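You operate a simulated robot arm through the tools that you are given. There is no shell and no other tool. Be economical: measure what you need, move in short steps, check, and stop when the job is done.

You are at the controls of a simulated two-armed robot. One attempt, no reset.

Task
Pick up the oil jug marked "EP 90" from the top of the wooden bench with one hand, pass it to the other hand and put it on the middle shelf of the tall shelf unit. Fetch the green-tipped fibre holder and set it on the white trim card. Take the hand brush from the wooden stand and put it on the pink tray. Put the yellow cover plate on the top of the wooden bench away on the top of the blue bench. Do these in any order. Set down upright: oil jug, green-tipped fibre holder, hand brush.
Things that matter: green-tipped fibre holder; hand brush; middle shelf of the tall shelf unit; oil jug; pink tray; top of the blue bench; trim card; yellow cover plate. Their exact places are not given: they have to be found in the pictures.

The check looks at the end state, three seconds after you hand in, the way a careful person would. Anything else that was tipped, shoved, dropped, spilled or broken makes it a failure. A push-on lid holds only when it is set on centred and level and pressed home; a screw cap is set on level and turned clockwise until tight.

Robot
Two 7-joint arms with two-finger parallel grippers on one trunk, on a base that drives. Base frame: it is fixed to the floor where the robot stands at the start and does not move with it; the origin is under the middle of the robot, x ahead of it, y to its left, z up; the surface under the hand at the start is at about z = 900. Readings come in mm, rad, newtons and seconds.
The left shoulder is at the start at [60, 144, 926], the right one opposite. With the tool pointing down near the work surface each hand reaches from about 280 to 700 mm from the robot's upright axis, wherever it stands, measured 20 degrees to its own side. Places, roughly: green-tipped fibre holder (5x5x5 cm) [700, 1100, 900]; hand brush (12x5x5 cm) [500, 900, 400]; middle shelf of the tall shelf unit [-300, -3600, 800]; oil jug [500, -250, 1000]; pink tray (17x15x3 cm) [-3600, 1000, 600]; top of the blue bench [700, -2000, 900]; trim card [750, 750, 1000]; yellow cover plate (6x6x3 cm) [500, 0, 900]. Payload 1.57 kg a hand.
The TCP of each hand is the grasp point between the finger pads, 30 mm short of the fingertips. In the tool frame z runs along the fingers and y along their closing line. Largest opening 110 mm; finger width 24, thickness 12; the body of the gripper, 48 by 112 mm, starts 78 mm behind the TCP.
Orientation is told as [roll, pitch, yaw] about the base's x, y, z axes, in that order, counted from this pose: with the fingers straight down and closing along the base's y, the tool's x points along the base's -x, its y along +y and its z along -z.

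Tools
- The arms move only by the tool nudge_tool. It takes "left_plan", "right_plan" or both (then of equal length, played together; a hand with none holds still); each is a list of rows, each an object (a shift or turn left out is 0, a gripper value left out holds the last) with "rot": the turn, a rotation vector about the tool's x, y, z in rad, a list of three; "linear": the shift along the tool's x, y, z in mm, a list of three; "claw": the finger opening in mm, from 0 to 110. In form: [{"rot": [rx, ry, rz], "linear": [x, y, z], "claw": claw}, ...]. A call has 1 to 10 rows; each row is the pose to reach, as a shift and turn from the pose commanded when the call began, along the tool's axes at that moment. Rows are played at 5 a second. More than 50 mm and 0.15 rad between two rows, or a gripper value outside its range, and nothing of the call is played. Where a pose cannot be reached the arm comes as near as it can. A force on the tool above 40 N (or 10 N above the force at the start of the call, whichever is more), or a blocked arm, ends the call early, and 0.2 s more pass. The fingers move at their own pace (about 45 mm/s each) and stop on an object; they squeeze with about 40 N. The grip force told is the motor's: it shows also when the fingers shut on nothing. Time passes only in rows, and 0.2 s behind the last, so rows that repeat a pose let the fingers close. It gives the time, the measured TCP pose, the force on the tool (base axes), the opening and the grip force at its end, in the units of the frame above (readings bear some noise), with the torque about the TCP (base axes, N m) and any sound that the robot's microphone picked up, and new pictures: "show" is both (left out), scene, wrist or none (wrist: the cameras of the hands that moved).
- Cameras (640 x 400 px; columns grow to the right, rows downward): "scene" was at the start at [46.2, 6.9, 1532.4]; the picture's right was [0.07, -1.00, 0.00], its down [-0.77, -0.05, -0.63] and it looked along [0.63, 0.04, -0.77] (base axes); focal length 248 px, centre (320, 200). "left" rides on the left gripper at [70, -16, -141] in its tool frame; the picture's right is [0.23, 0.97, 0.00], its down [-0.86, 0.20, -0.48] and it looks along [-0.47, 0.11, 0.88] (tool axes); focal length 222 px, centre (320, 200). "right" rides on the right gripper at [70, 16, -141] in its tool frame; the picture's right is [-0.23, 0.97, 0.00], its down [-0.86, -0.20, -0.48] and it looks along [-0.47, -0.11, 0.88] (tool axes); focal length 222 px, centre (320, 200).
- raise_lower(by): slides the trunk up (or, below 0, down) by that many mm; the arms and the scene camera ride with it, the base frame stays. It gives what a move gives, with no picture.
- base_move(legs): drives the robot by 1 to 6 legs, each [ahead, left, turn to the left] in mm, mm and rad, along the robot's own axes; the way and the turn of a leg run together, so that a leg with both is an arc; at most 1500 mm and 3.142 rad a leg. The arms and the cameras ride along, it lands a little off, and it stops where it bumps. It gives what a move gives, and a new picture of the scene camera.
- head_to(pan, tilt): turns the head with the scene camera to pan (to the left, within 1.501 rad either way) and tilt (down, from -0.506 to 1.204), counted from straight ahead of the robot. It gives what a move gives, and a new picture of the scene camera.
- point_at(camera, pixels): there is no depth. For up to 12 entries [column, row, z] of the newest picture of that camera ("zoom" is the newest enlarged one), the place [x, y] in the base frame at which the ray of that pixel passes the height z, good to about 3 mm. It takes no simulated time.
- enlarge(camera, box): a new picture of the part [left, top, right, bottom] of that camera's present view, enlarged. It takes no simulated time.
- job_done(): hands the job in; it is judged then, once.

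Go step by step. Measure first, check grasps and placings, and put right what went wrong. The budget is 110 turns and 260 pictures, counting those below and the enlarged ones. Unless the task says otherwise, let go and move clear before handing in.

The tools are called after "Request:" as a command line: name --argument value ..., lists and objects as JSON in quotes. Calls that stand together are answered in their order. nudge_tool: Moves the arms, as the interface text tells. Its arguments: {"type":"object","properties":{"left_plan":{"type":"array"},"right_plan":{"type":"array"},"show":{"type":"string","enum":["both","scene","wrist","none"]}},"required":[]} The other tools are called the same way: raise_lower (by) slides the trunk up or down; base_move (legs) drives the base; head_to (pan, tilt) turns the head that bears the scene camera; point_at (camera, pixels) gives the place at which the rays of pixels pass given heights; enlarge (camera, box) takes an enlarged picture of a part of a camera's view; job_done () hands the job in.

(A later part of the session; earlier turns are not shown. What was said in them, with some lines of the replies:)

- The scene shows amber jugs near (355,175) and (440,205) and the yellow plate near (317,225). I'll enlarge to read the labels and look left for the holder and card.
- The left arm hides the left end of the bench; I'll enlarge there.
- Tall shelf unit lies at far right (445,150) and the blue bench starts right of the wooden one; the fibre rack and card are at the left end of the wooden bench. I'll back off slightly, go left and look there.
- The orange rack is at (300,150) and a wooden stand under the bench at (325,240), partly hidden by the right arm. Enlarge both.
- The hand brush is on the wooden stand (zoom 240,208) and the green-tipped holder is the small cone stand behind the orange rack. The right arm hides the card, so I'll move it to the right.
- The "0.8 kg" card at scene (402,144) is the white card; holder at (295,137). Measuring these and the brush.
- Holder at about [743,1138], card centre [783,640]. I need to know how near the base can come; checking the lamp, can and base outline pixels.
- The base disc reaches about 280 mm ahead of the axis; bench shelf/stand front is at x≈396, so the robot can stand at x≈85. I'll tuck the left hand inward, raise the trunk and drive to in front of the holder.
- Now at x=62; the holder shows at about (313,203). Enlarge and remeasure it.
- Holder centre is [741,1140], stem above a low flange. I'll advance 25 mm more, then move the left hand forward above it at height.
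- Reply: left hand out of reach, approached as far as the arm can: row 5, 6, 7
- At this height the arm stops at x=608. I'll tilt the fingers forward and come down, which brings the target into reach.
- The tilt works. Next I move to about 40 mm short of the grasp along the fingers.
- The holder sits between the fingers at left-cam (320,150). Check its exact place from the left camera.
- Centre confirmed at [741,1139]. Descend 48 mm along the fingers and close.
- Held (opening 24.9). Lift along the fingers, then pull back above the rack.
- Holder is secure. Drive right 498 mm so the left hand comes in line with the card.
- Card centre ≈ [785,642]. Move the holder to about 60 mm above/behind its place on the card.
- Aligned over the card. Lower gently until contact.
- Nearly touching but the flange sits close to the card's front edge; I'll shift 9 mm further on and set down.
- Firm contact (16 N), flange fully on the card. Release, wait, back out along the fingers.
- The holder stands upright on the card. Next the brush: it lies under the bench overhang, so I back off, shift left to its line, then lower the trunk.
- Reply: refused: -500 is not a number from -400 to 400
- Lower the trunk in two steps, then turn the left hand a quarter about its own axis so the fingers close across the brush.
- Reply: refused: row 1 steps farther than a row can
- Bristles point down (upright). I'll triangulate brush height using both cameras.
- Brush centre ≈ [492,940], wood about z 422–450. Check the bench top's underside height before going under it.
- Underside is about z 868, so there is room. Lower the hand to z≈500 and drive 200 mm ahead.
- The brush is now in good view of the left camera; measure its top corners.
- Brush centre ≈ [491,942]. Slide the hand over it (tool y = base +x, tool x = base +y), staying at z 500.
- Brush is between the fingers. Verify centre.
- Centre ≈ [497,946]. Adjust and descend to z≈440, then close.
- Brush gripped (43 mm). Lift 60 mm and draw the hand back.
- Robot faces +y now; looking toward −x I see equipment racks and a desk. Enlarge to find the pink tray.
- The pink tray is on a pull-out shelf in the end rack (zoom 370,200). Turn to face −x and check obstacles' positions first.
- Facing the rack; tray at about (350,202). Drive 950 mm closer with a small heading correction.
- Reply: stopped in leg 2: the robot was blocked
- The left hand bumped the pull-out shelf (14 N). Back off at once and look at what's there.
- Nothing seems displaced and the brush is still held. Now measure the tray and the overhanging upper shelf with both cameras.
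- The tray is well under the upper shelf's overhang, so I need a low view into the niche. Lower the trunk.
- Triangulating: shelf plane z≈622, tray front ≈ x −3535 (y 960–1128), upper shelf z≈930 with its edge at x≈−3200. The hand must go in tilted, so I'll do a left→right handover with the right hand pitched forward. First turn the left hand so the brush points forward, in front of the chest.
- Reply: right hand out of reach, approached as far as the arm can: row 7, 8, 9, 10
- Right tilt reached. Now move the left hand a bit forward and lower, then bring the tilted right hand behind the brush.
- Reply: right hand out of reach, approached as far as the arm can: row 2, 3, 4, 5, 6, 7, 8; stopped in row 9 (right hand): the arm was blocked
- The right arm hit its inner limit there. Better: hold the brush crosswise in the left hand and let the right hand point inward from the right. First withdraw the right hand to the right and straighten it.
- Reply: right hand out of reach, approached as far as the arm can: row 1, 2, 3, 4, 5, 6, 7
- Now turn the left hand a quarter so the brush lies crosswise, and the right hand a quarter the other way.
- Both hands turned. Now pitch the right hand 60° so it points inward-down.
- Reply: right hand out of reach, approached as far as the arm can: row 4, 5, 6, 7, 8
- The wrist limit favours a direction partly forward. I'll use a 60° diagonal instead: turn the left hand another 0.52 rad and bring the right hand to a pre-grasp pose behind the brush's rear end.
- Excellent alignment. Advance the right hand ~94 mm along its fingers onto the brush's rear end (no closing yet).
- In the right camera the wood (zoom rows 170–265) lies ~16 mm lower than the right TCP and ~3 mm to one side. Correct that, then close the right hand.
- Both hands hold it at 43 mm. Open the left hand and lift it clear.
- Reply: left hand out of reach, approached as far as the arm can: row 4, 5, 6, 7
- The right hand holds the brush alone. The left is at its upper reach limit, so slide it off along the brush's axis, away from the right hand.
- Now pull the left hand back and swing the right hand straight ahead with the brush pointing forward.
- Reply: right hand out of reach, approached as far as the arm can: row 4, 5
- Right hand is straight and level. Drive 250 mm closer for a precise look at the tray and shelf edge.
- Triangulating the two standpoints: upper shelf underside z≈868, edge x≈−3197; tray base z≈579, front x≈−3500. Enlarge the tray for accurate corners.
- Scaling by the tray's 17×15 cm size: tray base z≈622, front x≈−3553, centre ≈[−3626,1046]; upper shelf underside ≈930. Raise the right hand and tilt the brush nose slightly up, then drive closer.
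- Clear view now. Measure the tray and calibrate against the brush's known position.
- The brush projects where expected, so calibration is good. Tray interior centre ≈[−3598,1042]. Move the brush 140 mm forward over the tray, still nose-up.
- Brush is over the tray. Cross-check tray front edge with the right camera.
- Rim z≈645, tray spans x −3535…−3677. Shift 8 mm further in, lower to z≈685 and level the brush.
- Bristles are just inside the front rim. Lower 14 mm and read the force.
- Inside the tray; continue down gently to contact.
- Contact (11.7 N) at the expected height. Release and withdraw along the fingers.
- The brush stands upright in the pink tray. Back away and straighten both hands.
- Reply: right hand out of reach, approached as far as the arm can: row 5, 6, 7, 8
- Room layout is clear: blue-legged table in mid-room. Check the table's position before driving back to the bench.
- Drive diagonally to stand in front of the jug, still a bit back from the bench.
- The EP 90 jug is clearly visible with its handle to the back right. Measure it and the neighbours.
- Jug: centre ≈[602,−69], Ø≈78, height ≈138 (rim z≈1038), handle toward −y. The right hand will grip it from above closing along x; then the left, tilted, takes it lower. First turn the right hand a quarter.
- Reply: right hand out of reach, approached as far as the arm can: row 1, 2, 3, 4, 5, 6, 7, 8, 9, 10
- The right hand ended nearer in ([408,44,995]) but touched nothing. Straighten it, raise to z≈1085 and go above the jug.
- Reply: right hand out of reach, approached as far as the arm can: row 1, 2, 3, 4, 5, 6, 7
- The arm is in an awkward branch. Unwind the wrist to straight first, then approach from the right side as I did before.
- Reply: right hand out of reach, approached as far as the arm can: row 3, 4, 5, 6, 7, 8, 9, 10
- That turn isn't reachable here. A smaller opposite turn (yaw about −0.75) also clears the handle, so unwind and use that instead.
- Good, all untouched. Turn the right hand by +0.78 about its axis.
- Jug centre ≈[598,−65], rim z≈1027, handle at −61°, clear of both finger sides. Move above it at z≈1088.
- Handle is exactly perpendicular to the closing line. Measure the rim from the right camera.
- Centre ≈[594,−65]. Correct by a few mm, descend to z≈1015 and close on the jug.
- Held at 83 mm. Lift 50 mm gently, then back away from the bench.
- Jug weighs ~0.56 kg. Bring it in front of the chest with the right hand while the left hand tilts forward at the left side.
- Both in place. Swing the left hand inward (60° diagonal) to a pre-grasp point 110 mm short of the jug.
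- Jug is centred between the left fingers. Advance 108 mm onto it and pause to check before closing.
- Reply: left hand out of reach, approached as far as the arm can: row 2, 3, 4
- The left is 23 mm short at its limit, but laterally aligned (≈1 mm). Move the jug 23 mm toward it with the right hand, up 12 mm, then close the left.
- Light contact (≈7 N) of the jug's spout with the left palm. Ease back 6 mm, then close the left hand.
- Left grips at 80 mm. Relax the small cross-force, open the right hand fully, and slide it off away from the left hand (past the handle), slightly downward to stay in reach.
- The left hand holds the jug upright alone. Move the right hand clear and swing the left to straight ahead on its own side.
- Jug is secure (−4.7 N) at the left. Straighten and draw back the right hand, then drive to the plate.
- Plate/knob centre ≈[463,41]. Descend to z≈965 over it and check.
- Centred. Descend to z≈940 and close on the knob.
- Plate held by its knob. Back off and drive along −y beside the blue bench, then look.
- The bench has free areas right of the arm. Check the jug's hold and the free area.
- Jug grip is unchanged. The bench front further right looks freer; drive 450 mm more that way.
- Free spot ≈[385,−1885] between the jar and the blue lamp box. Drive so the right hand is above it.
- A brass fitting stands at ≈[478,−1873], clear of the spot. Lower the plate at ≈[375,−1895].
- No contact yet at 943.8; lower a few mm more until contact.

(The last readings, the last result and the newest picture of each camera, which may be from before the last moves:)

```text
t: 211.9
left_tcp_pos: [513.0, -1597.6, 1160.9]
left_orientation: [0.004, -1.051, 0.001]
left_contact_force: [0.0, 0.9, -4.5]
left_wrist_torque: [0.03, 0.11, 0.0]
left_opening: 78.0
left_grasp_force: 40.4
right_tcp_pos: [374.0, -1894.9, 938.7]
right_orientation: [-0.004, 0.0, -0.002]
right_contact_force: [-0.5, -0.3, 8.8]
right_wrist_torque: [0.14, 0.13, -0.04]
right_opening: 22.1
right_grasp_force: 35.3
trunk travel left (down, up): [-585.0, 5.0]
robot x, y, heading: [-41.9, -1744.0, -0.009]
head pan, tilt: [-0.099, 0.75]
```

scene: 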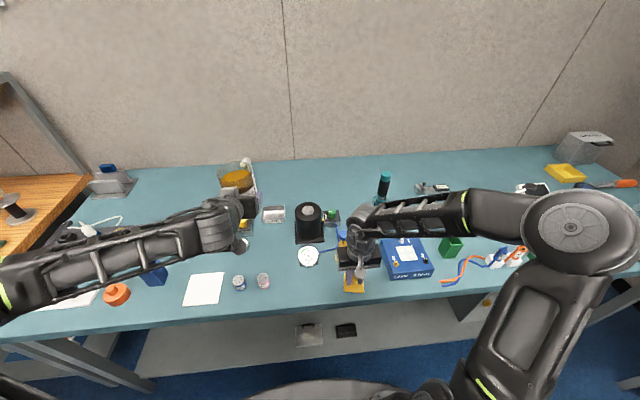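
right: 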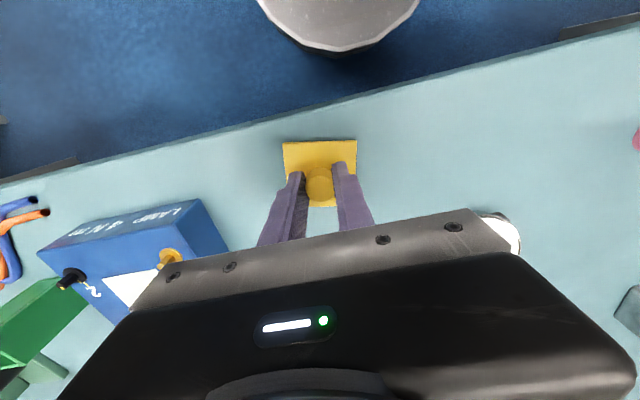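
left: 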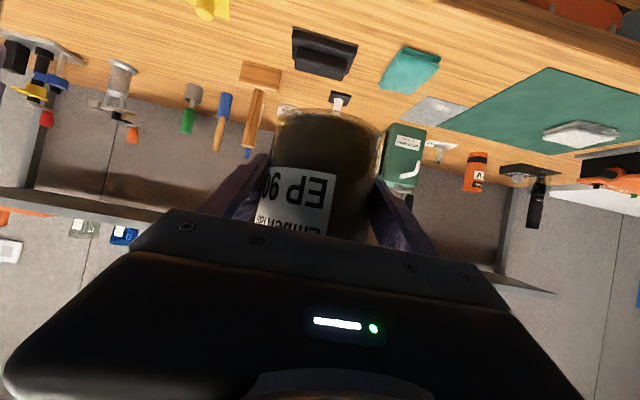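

Contact (8.8 N). Release and lift the right hand clear.

Request:
nudge_tool --right_plan '[{"linear": [0, 0, 0], "claw": 50}, {"linear": [0, 0, 0]}, {"linear": [0, 0, -20]}, {"linear": [0, 0, -60]}, {"linear": [0, 0, -105]}, {"linear": [0, 0, -150]}]'

Request:
enlarge --camera "left" --box '[160, 60, 480, 260]'

```text
t: 213.3
left_tcp_pos: [512.9, -1598.0, 1161.0]
left_orientation: [0.002, -1.052, 0.001]
left_contact_force: [-0.5, 0.3, -4.8]
left_wrist_torque: [0.0, 0.07, -0.02]
left_opening: 77.9
left_grasp_force: 39.8
right_tcp_pos: [370.9, -1893.5, 1088.6]
right_orientation: [-0.002, 0.0, -0.002]
right_contact_force: [1.3, -0.2, 0.0]
right_wrist_torque: [0.01, 0.03, 0.0]
right_opening: 49.9
right_grasp_force: 0.1
trunk travel left (down, up): [-585.0, 5.0]
robot x, y, heading: [-45.6, -1745.0, -0.011]
head pan, tilt: [-0.099, 0.75]
```

scene: 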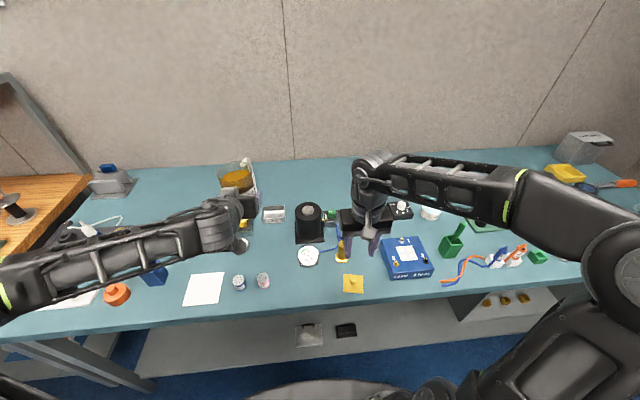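
right: 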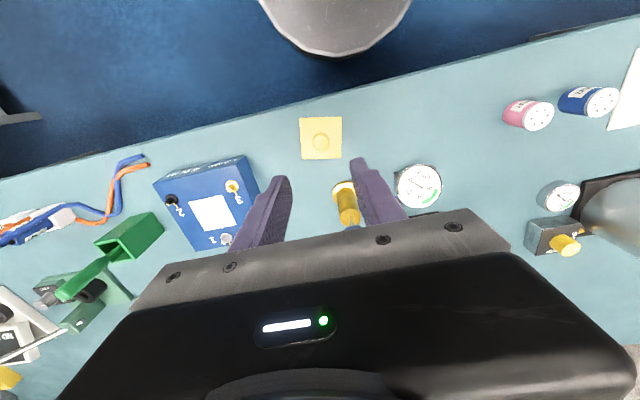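

```text
2.00 times, centred on (320, 160) of left
```

zoom: 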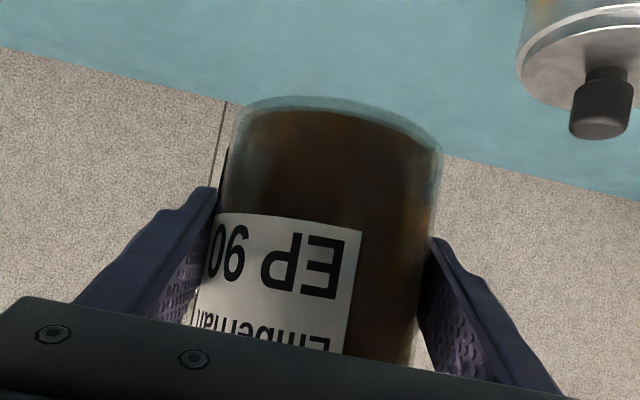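

The plate lies flat on the blue bench. Now to the shelf unit: back off, go further along, turn to face −y.

Request:
base_move --legs '[[-400, 0, 0.011], [0, -650, 0], [0, 0, -1.57]]'

Request:
head_to --pan 0.15 --tilt 0.4

```text
t: 223.0
left_tcp_pos: [-299.5, -2952.9, 1161.4]
left_orientation: [0.006, -1.051, -1.577]
left_contact_force: [0.2, 0.1, -5.4]
left_wrist_torque: [0.1, -0.04, 0.02]
left_opening: 77.4
left_grasp_force: 39.9
right_tcp_pos: [-597.2, -2808.5, 1087.6]
right_orientation: [-0.004, 0.003, -1.579]
right_contact_force: [0.2, -0.2, 0.5]
right_wrist_torque: [0.01, 0.04, 0.02]
right_opening: 50.3
right_grasp_force: 0.0
trunk travel left (down, up): [-585.0, 5.0]
robot x, y, heading: [-447.3, -2395.1, -1.585]
head pan, tilt: [-0.099, 0.75]
```

scene: 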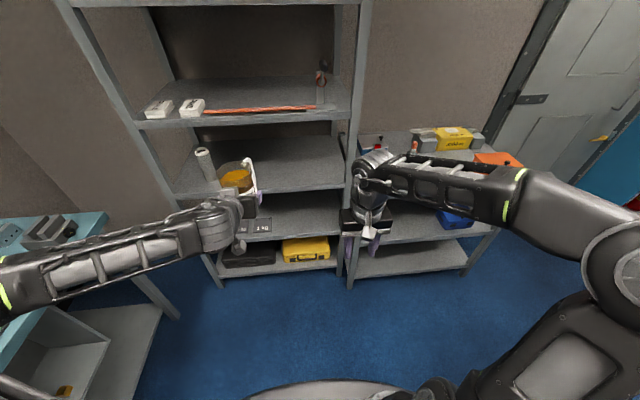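

```text
t: 223.8
left_tcp_pos: [-299.7, -2952.1, 1160.9]
left_orientation: [0.003, -1.051, -1.576]
left_contact_force: [-0.8, 1.0, -5.3]
left_wrist_torque: [0.1, 0.0, -0.01]
left_opening: 77.6
left_grasp_force: 39.7
right_tcp_pos: [-596.4, -2809.3, 1087.5]
right_orientation: [-0.002, 0.003, -1.578]
right_contact_force: [-0.3, 0.4, 0.1]
right_wrist_torque: [0.0, -0.02, 0.02]
right_opening: 50.2
right_grasp_force: 0.0
trunk travel left (down, up): [-585.0, 5.0]
robot x, y, heading: [-442.8, -2395.6, -1.584]
head pan, tilt: [0.15, 0.4]
```

scene: 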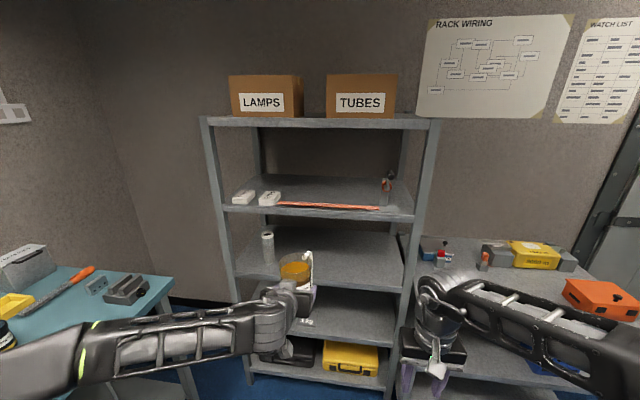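

Middle shelf (third of five) has a roll at its left and free space elsewhere. Lower the trunk by 270 and measure.

Request:
raise_lower --by -270

Request:
head_to --pan 0.2 --tilt 0.3

Request:
enlarge --camera "scene" --box '[180, 60, 420, 260]'

```text
t: 226.6
left_tcp_pos: [-299.7, -2953.1, 890.6]
left_orientation: [0.004, -1.051, -1.575]
left_contact_force: [0.2, 0.2, -5.0]
left_wrist_torque: [0.08, -0.02, 0.02]
left_opening: 77.1
left_grasp_force: 40.2
right_tcp_pos: [-595.4, -2809.0, 817.8]
right_orientation: [-0.004, 0.002, -1.579]
right_contact_force: [-0.4, 0.1, -0.1]
right_wrist_torque: [-0.01, 0.0, 0.0]
right_opening: 50.4
right_grasp_force: 0.0
trunk travel left (down, up): [-315.0, 275.0]
robot x, y, heading: [-444.9, -2396.6, -1.58]
head pan, tilt: [0.15, 0.4]
```

```text
t: 227.2
left_tcp_pos: [-300.1, -2953.2, 890.5]
left_orientation: [0.005, -1.051, -1.577]
left_contact_force: [0.5, 0.1, -4.7]
left_wrist_torque: [0.11, 0.04, 0.01]
left_opening: 77.1
left_grasp_force: 39.7
right_tcp_pos: [-596.6, -2808.4, 817.0]
right_orientation: [-0.003, 0.002, -1.579]
right_contact_force: [-0.1, -0.3, 0.4]
right_wrist_torque: [0.0, -0.01, -0.04]
right_opening: 49.8
right_grasp_force: 0.0
trunk travel left (down, up): [-315.0, 275.0]
robot x, y, heading: [-447.4, -2391.6, -1.577]
head pan, tilt: [0.201, 0.3]
```

scene: 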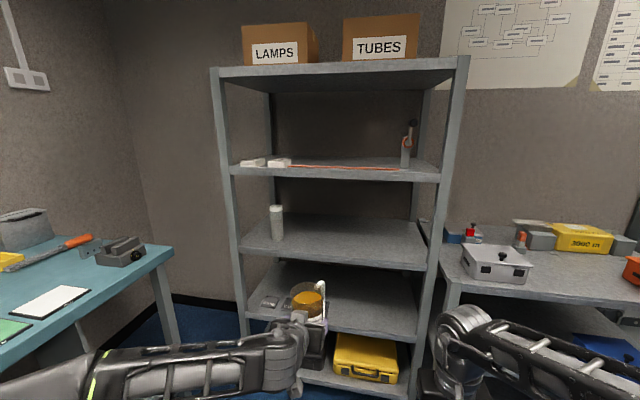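

```text
2.00 times, centred on (300, 160) of scene
5 turns are left
```

zoom: 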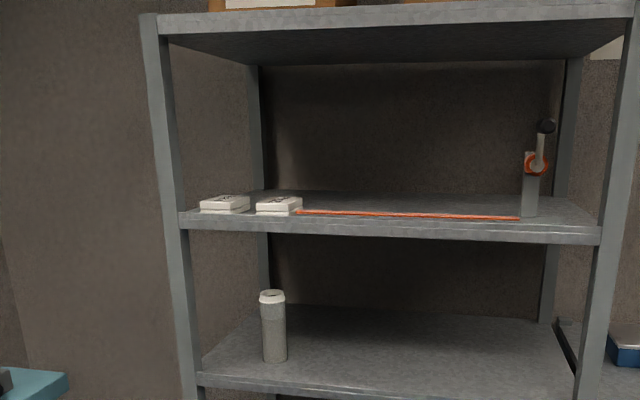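

Only five turns remain, so I combine steps: measure the middle shelf's front edge (row ≈259 at col 330), raise 60 mm for clearance, tuck the right hand, and drive 200 mm closer.

Request:
point_at --camera "scene" --pixels '[[330, 258, 800], [330, 258, 820], [330, 258, 840], [330, 258, 860], [240, 250, 840], [428, 267, 840], [277, 241, 840], [330, 173, 1180], [330, 173, 1200], [330, 173, 1220]]'

Request:
nudge_tool --right_plan '[{"linear": [30, 0, -30]}, {"linear": [60, 0, -60]}, {"linear": [90, 0, -80]}]' --show "none"

Request:
raise_lower --by 60

Request:
base_move --legs '[[200, 0, 0]]'

Request:
enlarge --camera "scene" --box '[180, 120, 468, 300]'

```text
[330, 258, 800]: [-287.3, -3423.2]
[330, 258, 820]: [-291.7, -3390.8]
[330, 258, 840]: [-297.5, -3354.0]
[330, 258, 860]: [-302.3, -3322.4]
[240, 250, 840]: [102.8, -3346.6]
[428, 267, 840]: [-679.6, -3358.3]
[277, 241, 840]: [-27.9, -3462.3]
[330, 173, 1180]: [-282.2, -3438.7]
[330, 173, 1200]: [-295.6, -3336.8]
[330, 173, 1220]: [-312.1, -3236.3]
```

```text
t: 228.0
left_tcp_pos: [-299.9, -2952.3, 891.0]
left_orientation: [0.003, -1.052, -1.576]
left_contact_force: [0.6, 0.4, -5.1]
left_wrist_torque: [0.07, 0.0, 0.02]
left_opening: 77.1
left_grasp_force: 40.1
right_tcp_pos: [-596.4, -2719.6, 893.9]
right_orientation: [-0.003, -0.002, -1.58]
right_contact_force: [0.4, 0.0, 0.5]
right_wrist_torque: [-0.01, -0.01, -0.02]
right_opening: 50.1
right_grasp_force: 0.1
right hand out of reach, approached as far as the arm can: row 3
trunk travel left (down, up): [-315.0, 275.0]
robot x, y, heading: [-443.6, -2396.1, -1.582]
head pan, tilt: [0.201, 0.3]
```

```text
t: 229.0
left_tcp_pos: [-298.9, -2951.2, 950.1]
left_orientation: [0.003, -1.05, -1.576]
left_contact_force: [0.1, -0.5, -6.2]
left_wrist_torque: [0.13, -0.01, -0.02]
left_opening: 76.8
left_grasp_force: 40.4
right_tcp_pos: [-596.1, -2720.8, 954.0]
right_orientation: [-0.004, -0.003, -1.579]
right_contact_force: [-0.3, -0.1, 0.5]
right_wrist_torque: [0.01, 0.01, 0.01]
right_opening: 50.3
right_grasp_force: 0.0
trunk travel left (down, up): [-375.0, 215.0]
robot x, y, heading: [-446.1, -2396.0, -1.58]
head pan, tilt: [0.201, 0.3]
```

```text
t: 230.6
left_tcp_pos: [-303.7, -3150.2, 950.2]
left_orientation: [0.002, -1.052, -1.576]
left_contact_force: [-0.2, -0.3, -5.7]
left_wrist_torque: [0.14, -0.01, 0.0]
left_opening: 76.7
left_grasp_force: 39.3
right_tcp_pos: [-599.6, -2917.0, 952.9]
right_orientation: [-0.003, -0.002, -1.581]
right_contact_force: [0.2, -0.3, -0.8]
right_wrist_torque: [0.0, -0.02, 0.01]
right_opening: 50.2
right_grasp_force: 0.1
trunk travel left (down, up): [-375.0, 215.0]
robot x, y, heading: [-444.5, -2590.3, -1.585]
head pan, tilt: [0.201, 0.3]
```

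scene: 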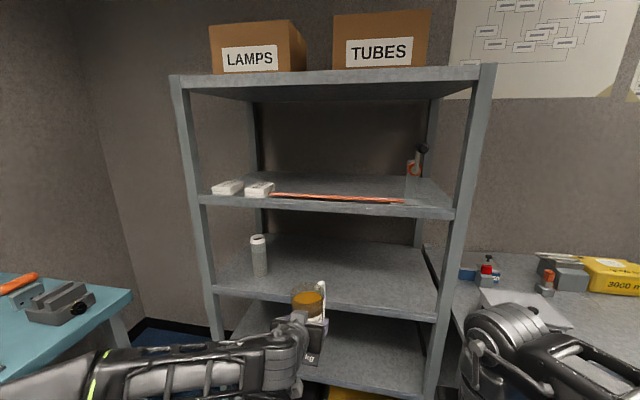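

```text
2.22 times, centred on (324, 210) of scene
4 turns are left
```

zoom: 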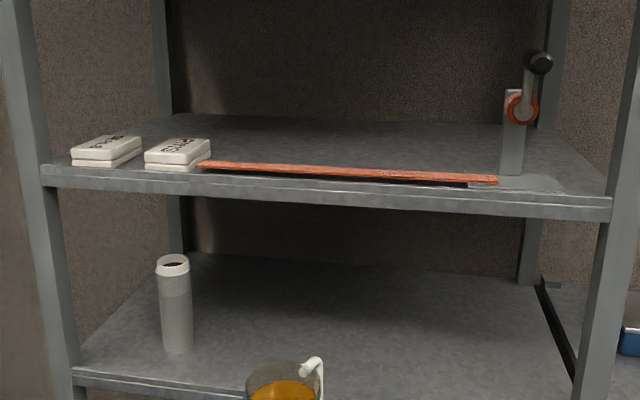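

Shelf edge triangulates to about z≈825, y≈−3375 (free centre near x=−300). Lower 35 mm, drive the jug in over the shelf, then descend gently (auto-stop on contact).

Request:
raise_lower --by -32

Request:
base_move --legs '[[330, 0, 0.014]]'

Request:
nudge_tool --left_plan '[{"linear": [3.5, 0, 2]}, {"linear": [7, 0, 4]}, {"linear": [10.5, 0, 6]}, {"linear": [14, 0, 8]}, {"linear": [17.4, 0, 9.9]}, {"linear": [20.8, 0, 11.9]}, {"linear": [24.3, 0, 13.9]}, {"linear": [27.8, 0, 15.9]}]' --show "both"

Request:
enlarge --camera "left" --box '[120, 20, 500, 260]'

Request:
enlarge --camera "scene" --box '[180, 200, 480, 390]'

```text
t: 231.4
left_tcp_pos: [-303.3, -3148.0, 918.5]
left_orientation: [0.002, -1.051, -1.578]
left_contact_force: [0.2, 0.5, -4.9]
left_wrist_torque: [0.08, -0.06, 0.02]
left_opening: 76.7
left_grasp_force: 39.6
right_tcp_pos: [-600.2, -2916.2, 921.6]
right_orientation: [-0.003, -0.002, -1.581]
right_contact_force: [0.4, 0.4, 0.1]
right_wrist_torque: [0.01, 0.0, 0.02]
right_opening: 50.1
right_grasp_force: 0.1
trunk travel left (down, up): [-343.0, 247.0]
robot x, y, heading: [-446.9, -2589.8, -1.586]
head pan, tilt: [0.201, 0.3]
```

```text
t: 233.6
left_tcp_pos: [-294.6, -3477.0, 918.5]
left_orientation: [0.003, -1.051, -1.56]
left_contact_force: [0.4, -0.7, -5.0]
left_wrist_torque: [0.11, -0.01, -0.01]
left_opening: 76.6
left_grasp_force: 40.1
right_tcp_pos: [-596.2, -3249.9, 921.8]
right_orientation: [-0.003, -0.002, -1.564]
right_contact_force: [-0.4, -0.3, -0.3]
right_wrist_torque: [0.0, 0.04, -0.01]
right_opening: 50.0
right_grasp_force: 0.1
trunk travel left (down, up): [-343.0, 247.0]
robot x, y, heading: [-451.8, -2923.3, -1.566]
head pan, tilt: [0.201, 0.3]
```

scene: 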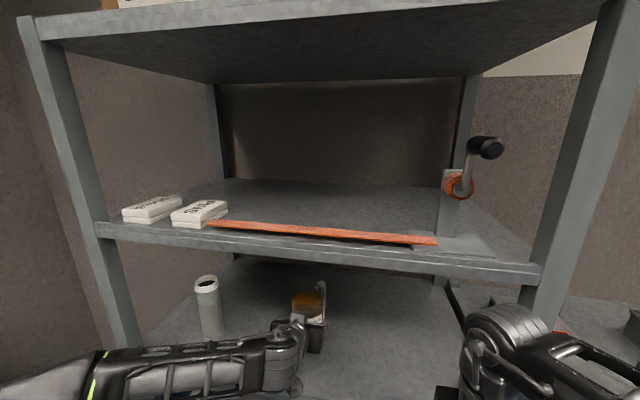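

```text
t: 235.4
left_tcp_pos: [-296.4, -3475.9, 890.9]
left_orientation: [0.005, -1.06, -1.563]
left_contact_force: [3.7, 0.6, 36.4]
left_wrist_torque: [-0.09, -0.05, 0.15]
left_opening: 76.0
left_grasp_force: 40.4
right_tcp_pos: [-595.3, -3248.9, 924.2]
right_orientation: [-0.004, -0.005, -1.565]
right_contact_force: [-0.4, 0.5, 0.1]
right_wrist_torque: [-0.01, -0.02, -0.02]
right_opening: 50.0
right_grasp_force: 0.1
trunk travel left (down, up): [-343.0, 247.0]
robot x, y, heading: [-445.7, -2923.2, -1.565]
head pan, tilt: [0.201, 0.3]
```

scene: 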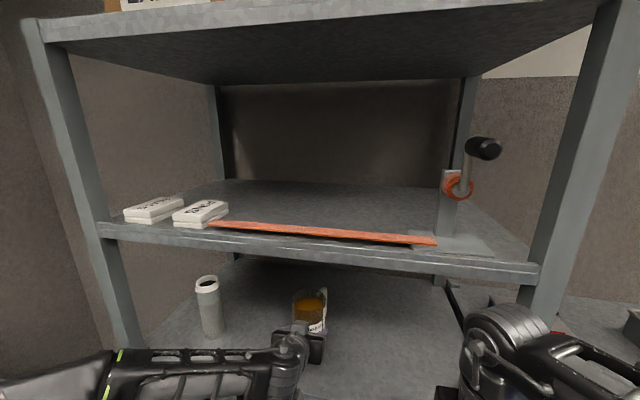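
left: 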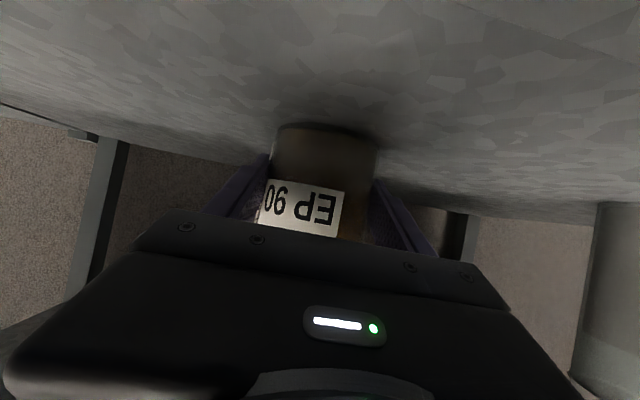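

```text
1.67 times, centred on (310, 140) of left
```

zoom: 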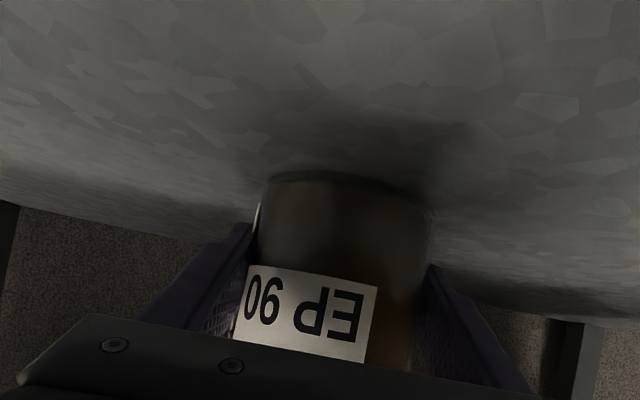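

```text
2.11 times, centred on (330, 295) of scene
3 turns are left
```

zoom: 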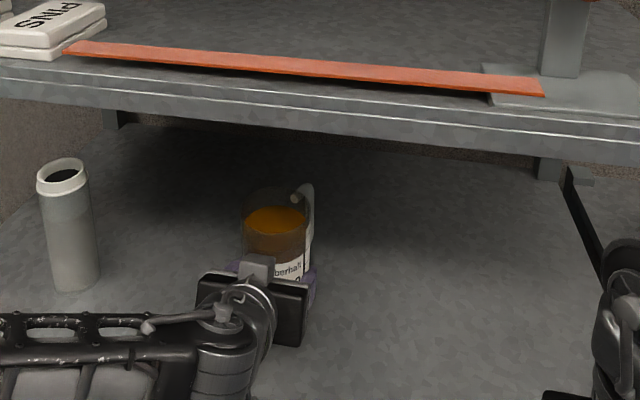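

The jug stands on the shelf (36 N contact, TCP 891). Ease up 3 mm, open, withdraw along the fingers, back off, and look.

Request:
nudge_tool --left_plan '[{"linear": [-1.5, 0, -0.9]}, {"linear": [-2.8, 0, -1.6]}, {"linear": [-2.8, 0, -1.6], "claw": 110}, {"linear": [-2.8, 0, -1.6]}, {"linear": [-2.8, 0, -1.6]}, {"linear": [-2.8, 0, -1.6]}, {"linear": [-2.8, 0, -20]}, {"linear": [-2.8, 0, -50]}, {"linear": [-2.8, 0, -90]}, {"linear": [-2.8, 0, -130]}]' --show "both"

Request:
base_move --legs '[[-400, 0, 0]]'

Request:
enlarge --camera "scene" --box '[200, 180, 440, 330]'

```text
t: 237.6
left_tcp_pos: [-297.6, -3365.2, 953.3]
left_orientation: [0.007, -1.051, -1.562]
left_contact_force: [-0.1, -0.8, 0.4]
left_wrist_torque: [0.01, 0.04, 0.0]
left_opening: 110.0
left_grasp_force: 0.0
right_tcp_pos: [-597.3, -3250.0, 922.7]
right_orientation: [-0.002, -0.003, -1.564]
right_contact_force: [-0.6, 0.2, -0.3]
right_wrist_torque: [0.0, -0.05, -0.01]
right_opening: 50.1
right_grasp_force: 0.1
trunk travel left (down, up): [-343.0, 247.0]
robot x, y, heading: [-449.9, -2920.9, -1.57]
head pan, tilt: [0.201, 0.3]
```

scene: 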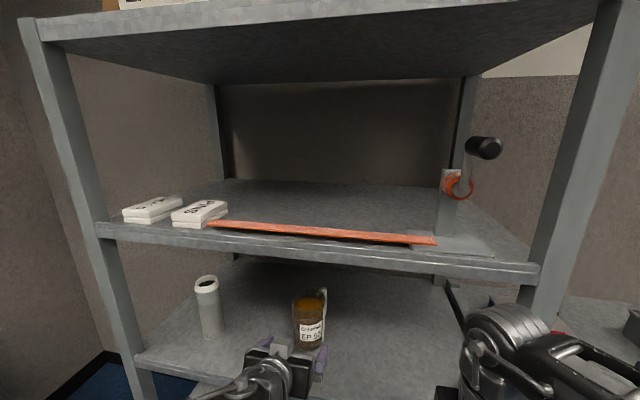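
left: 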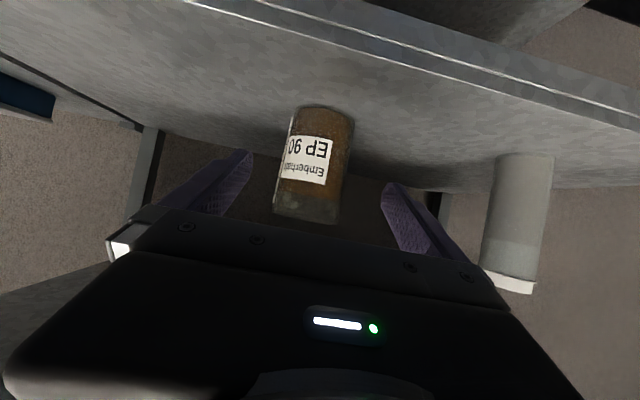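

```text
t: 240.1
left_tcp_pos: [-298.8, -2969.0, 953.6]
left_orientation: [0.005, -1.048, -1.562]
left_contact_force: [0.2, 0.4, -0.2]
left_wrist_torque: [0.01, -0.04, -0.03]
left_opening: 110.0
left_grasp_force: 0.1
right_tcp_pos: [-596.4, -2852.8, 923.6]
right_orientation: [-0.003, 0.0, -1.565]
right_contact_force: [0.8, 0.5, 0.1]
right_wrist_torque: [-0.05, -0.01, -0.01]
right_opening: 49.9
right_grasp_force: 0.2
trunk travel left (down, up): [-343.0, 247.0]
robot x, y, heading: [-452.0, -2525.2, -1.567]
head pan, tilt: [0.201, 0.3]
```

scene: 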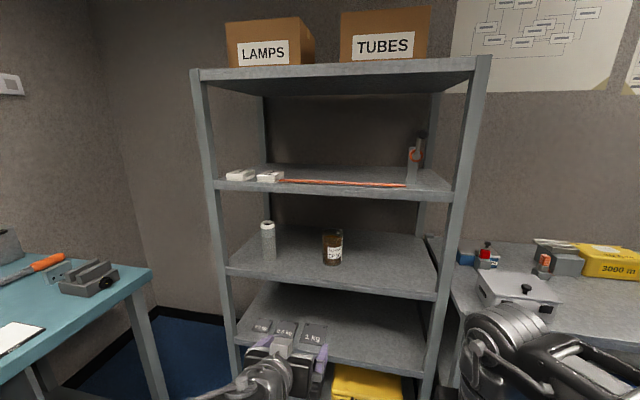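

```text
2.67 times, centred on (320, 255) of scene
2 turns are left
```

zoom: 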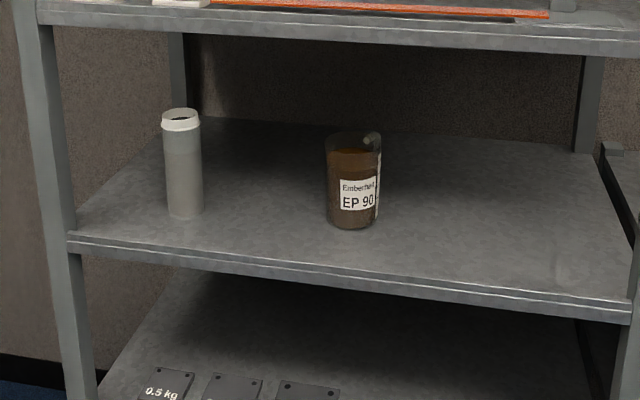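

The EP 90 jug stands upright on the middle shelf (zoom 352,190). The other three items were each seen in place after release, and both hands are clear, so I am handing in.

Request:
job_done

```text
The job is handed in.
```

I finished all four jobs and handed in with both hands empty and clear; the hand-in gave no verdict.

- **Oil jug:** the EP 90 jug went from the right hand to the left and stands upright on the middle shelf of the tall shelf unit.
- **Green-tipped fibre holder:** it stands upright on the white "0.8 kg" card. I took this to be the trim card, as it was the only white card near the place given.
- **Hand brush:** it stands upright, bristles down, inside the pink tray.
- **Yellow cover plate:** it lies flat near the front edge of the blue bench.

While driving up to the tray, the left hand, holding the brush, bumped something at the equipment racks with about 14 N, probably a pull-out shelf. I backed off at once, and the pictures showed nothing moved.
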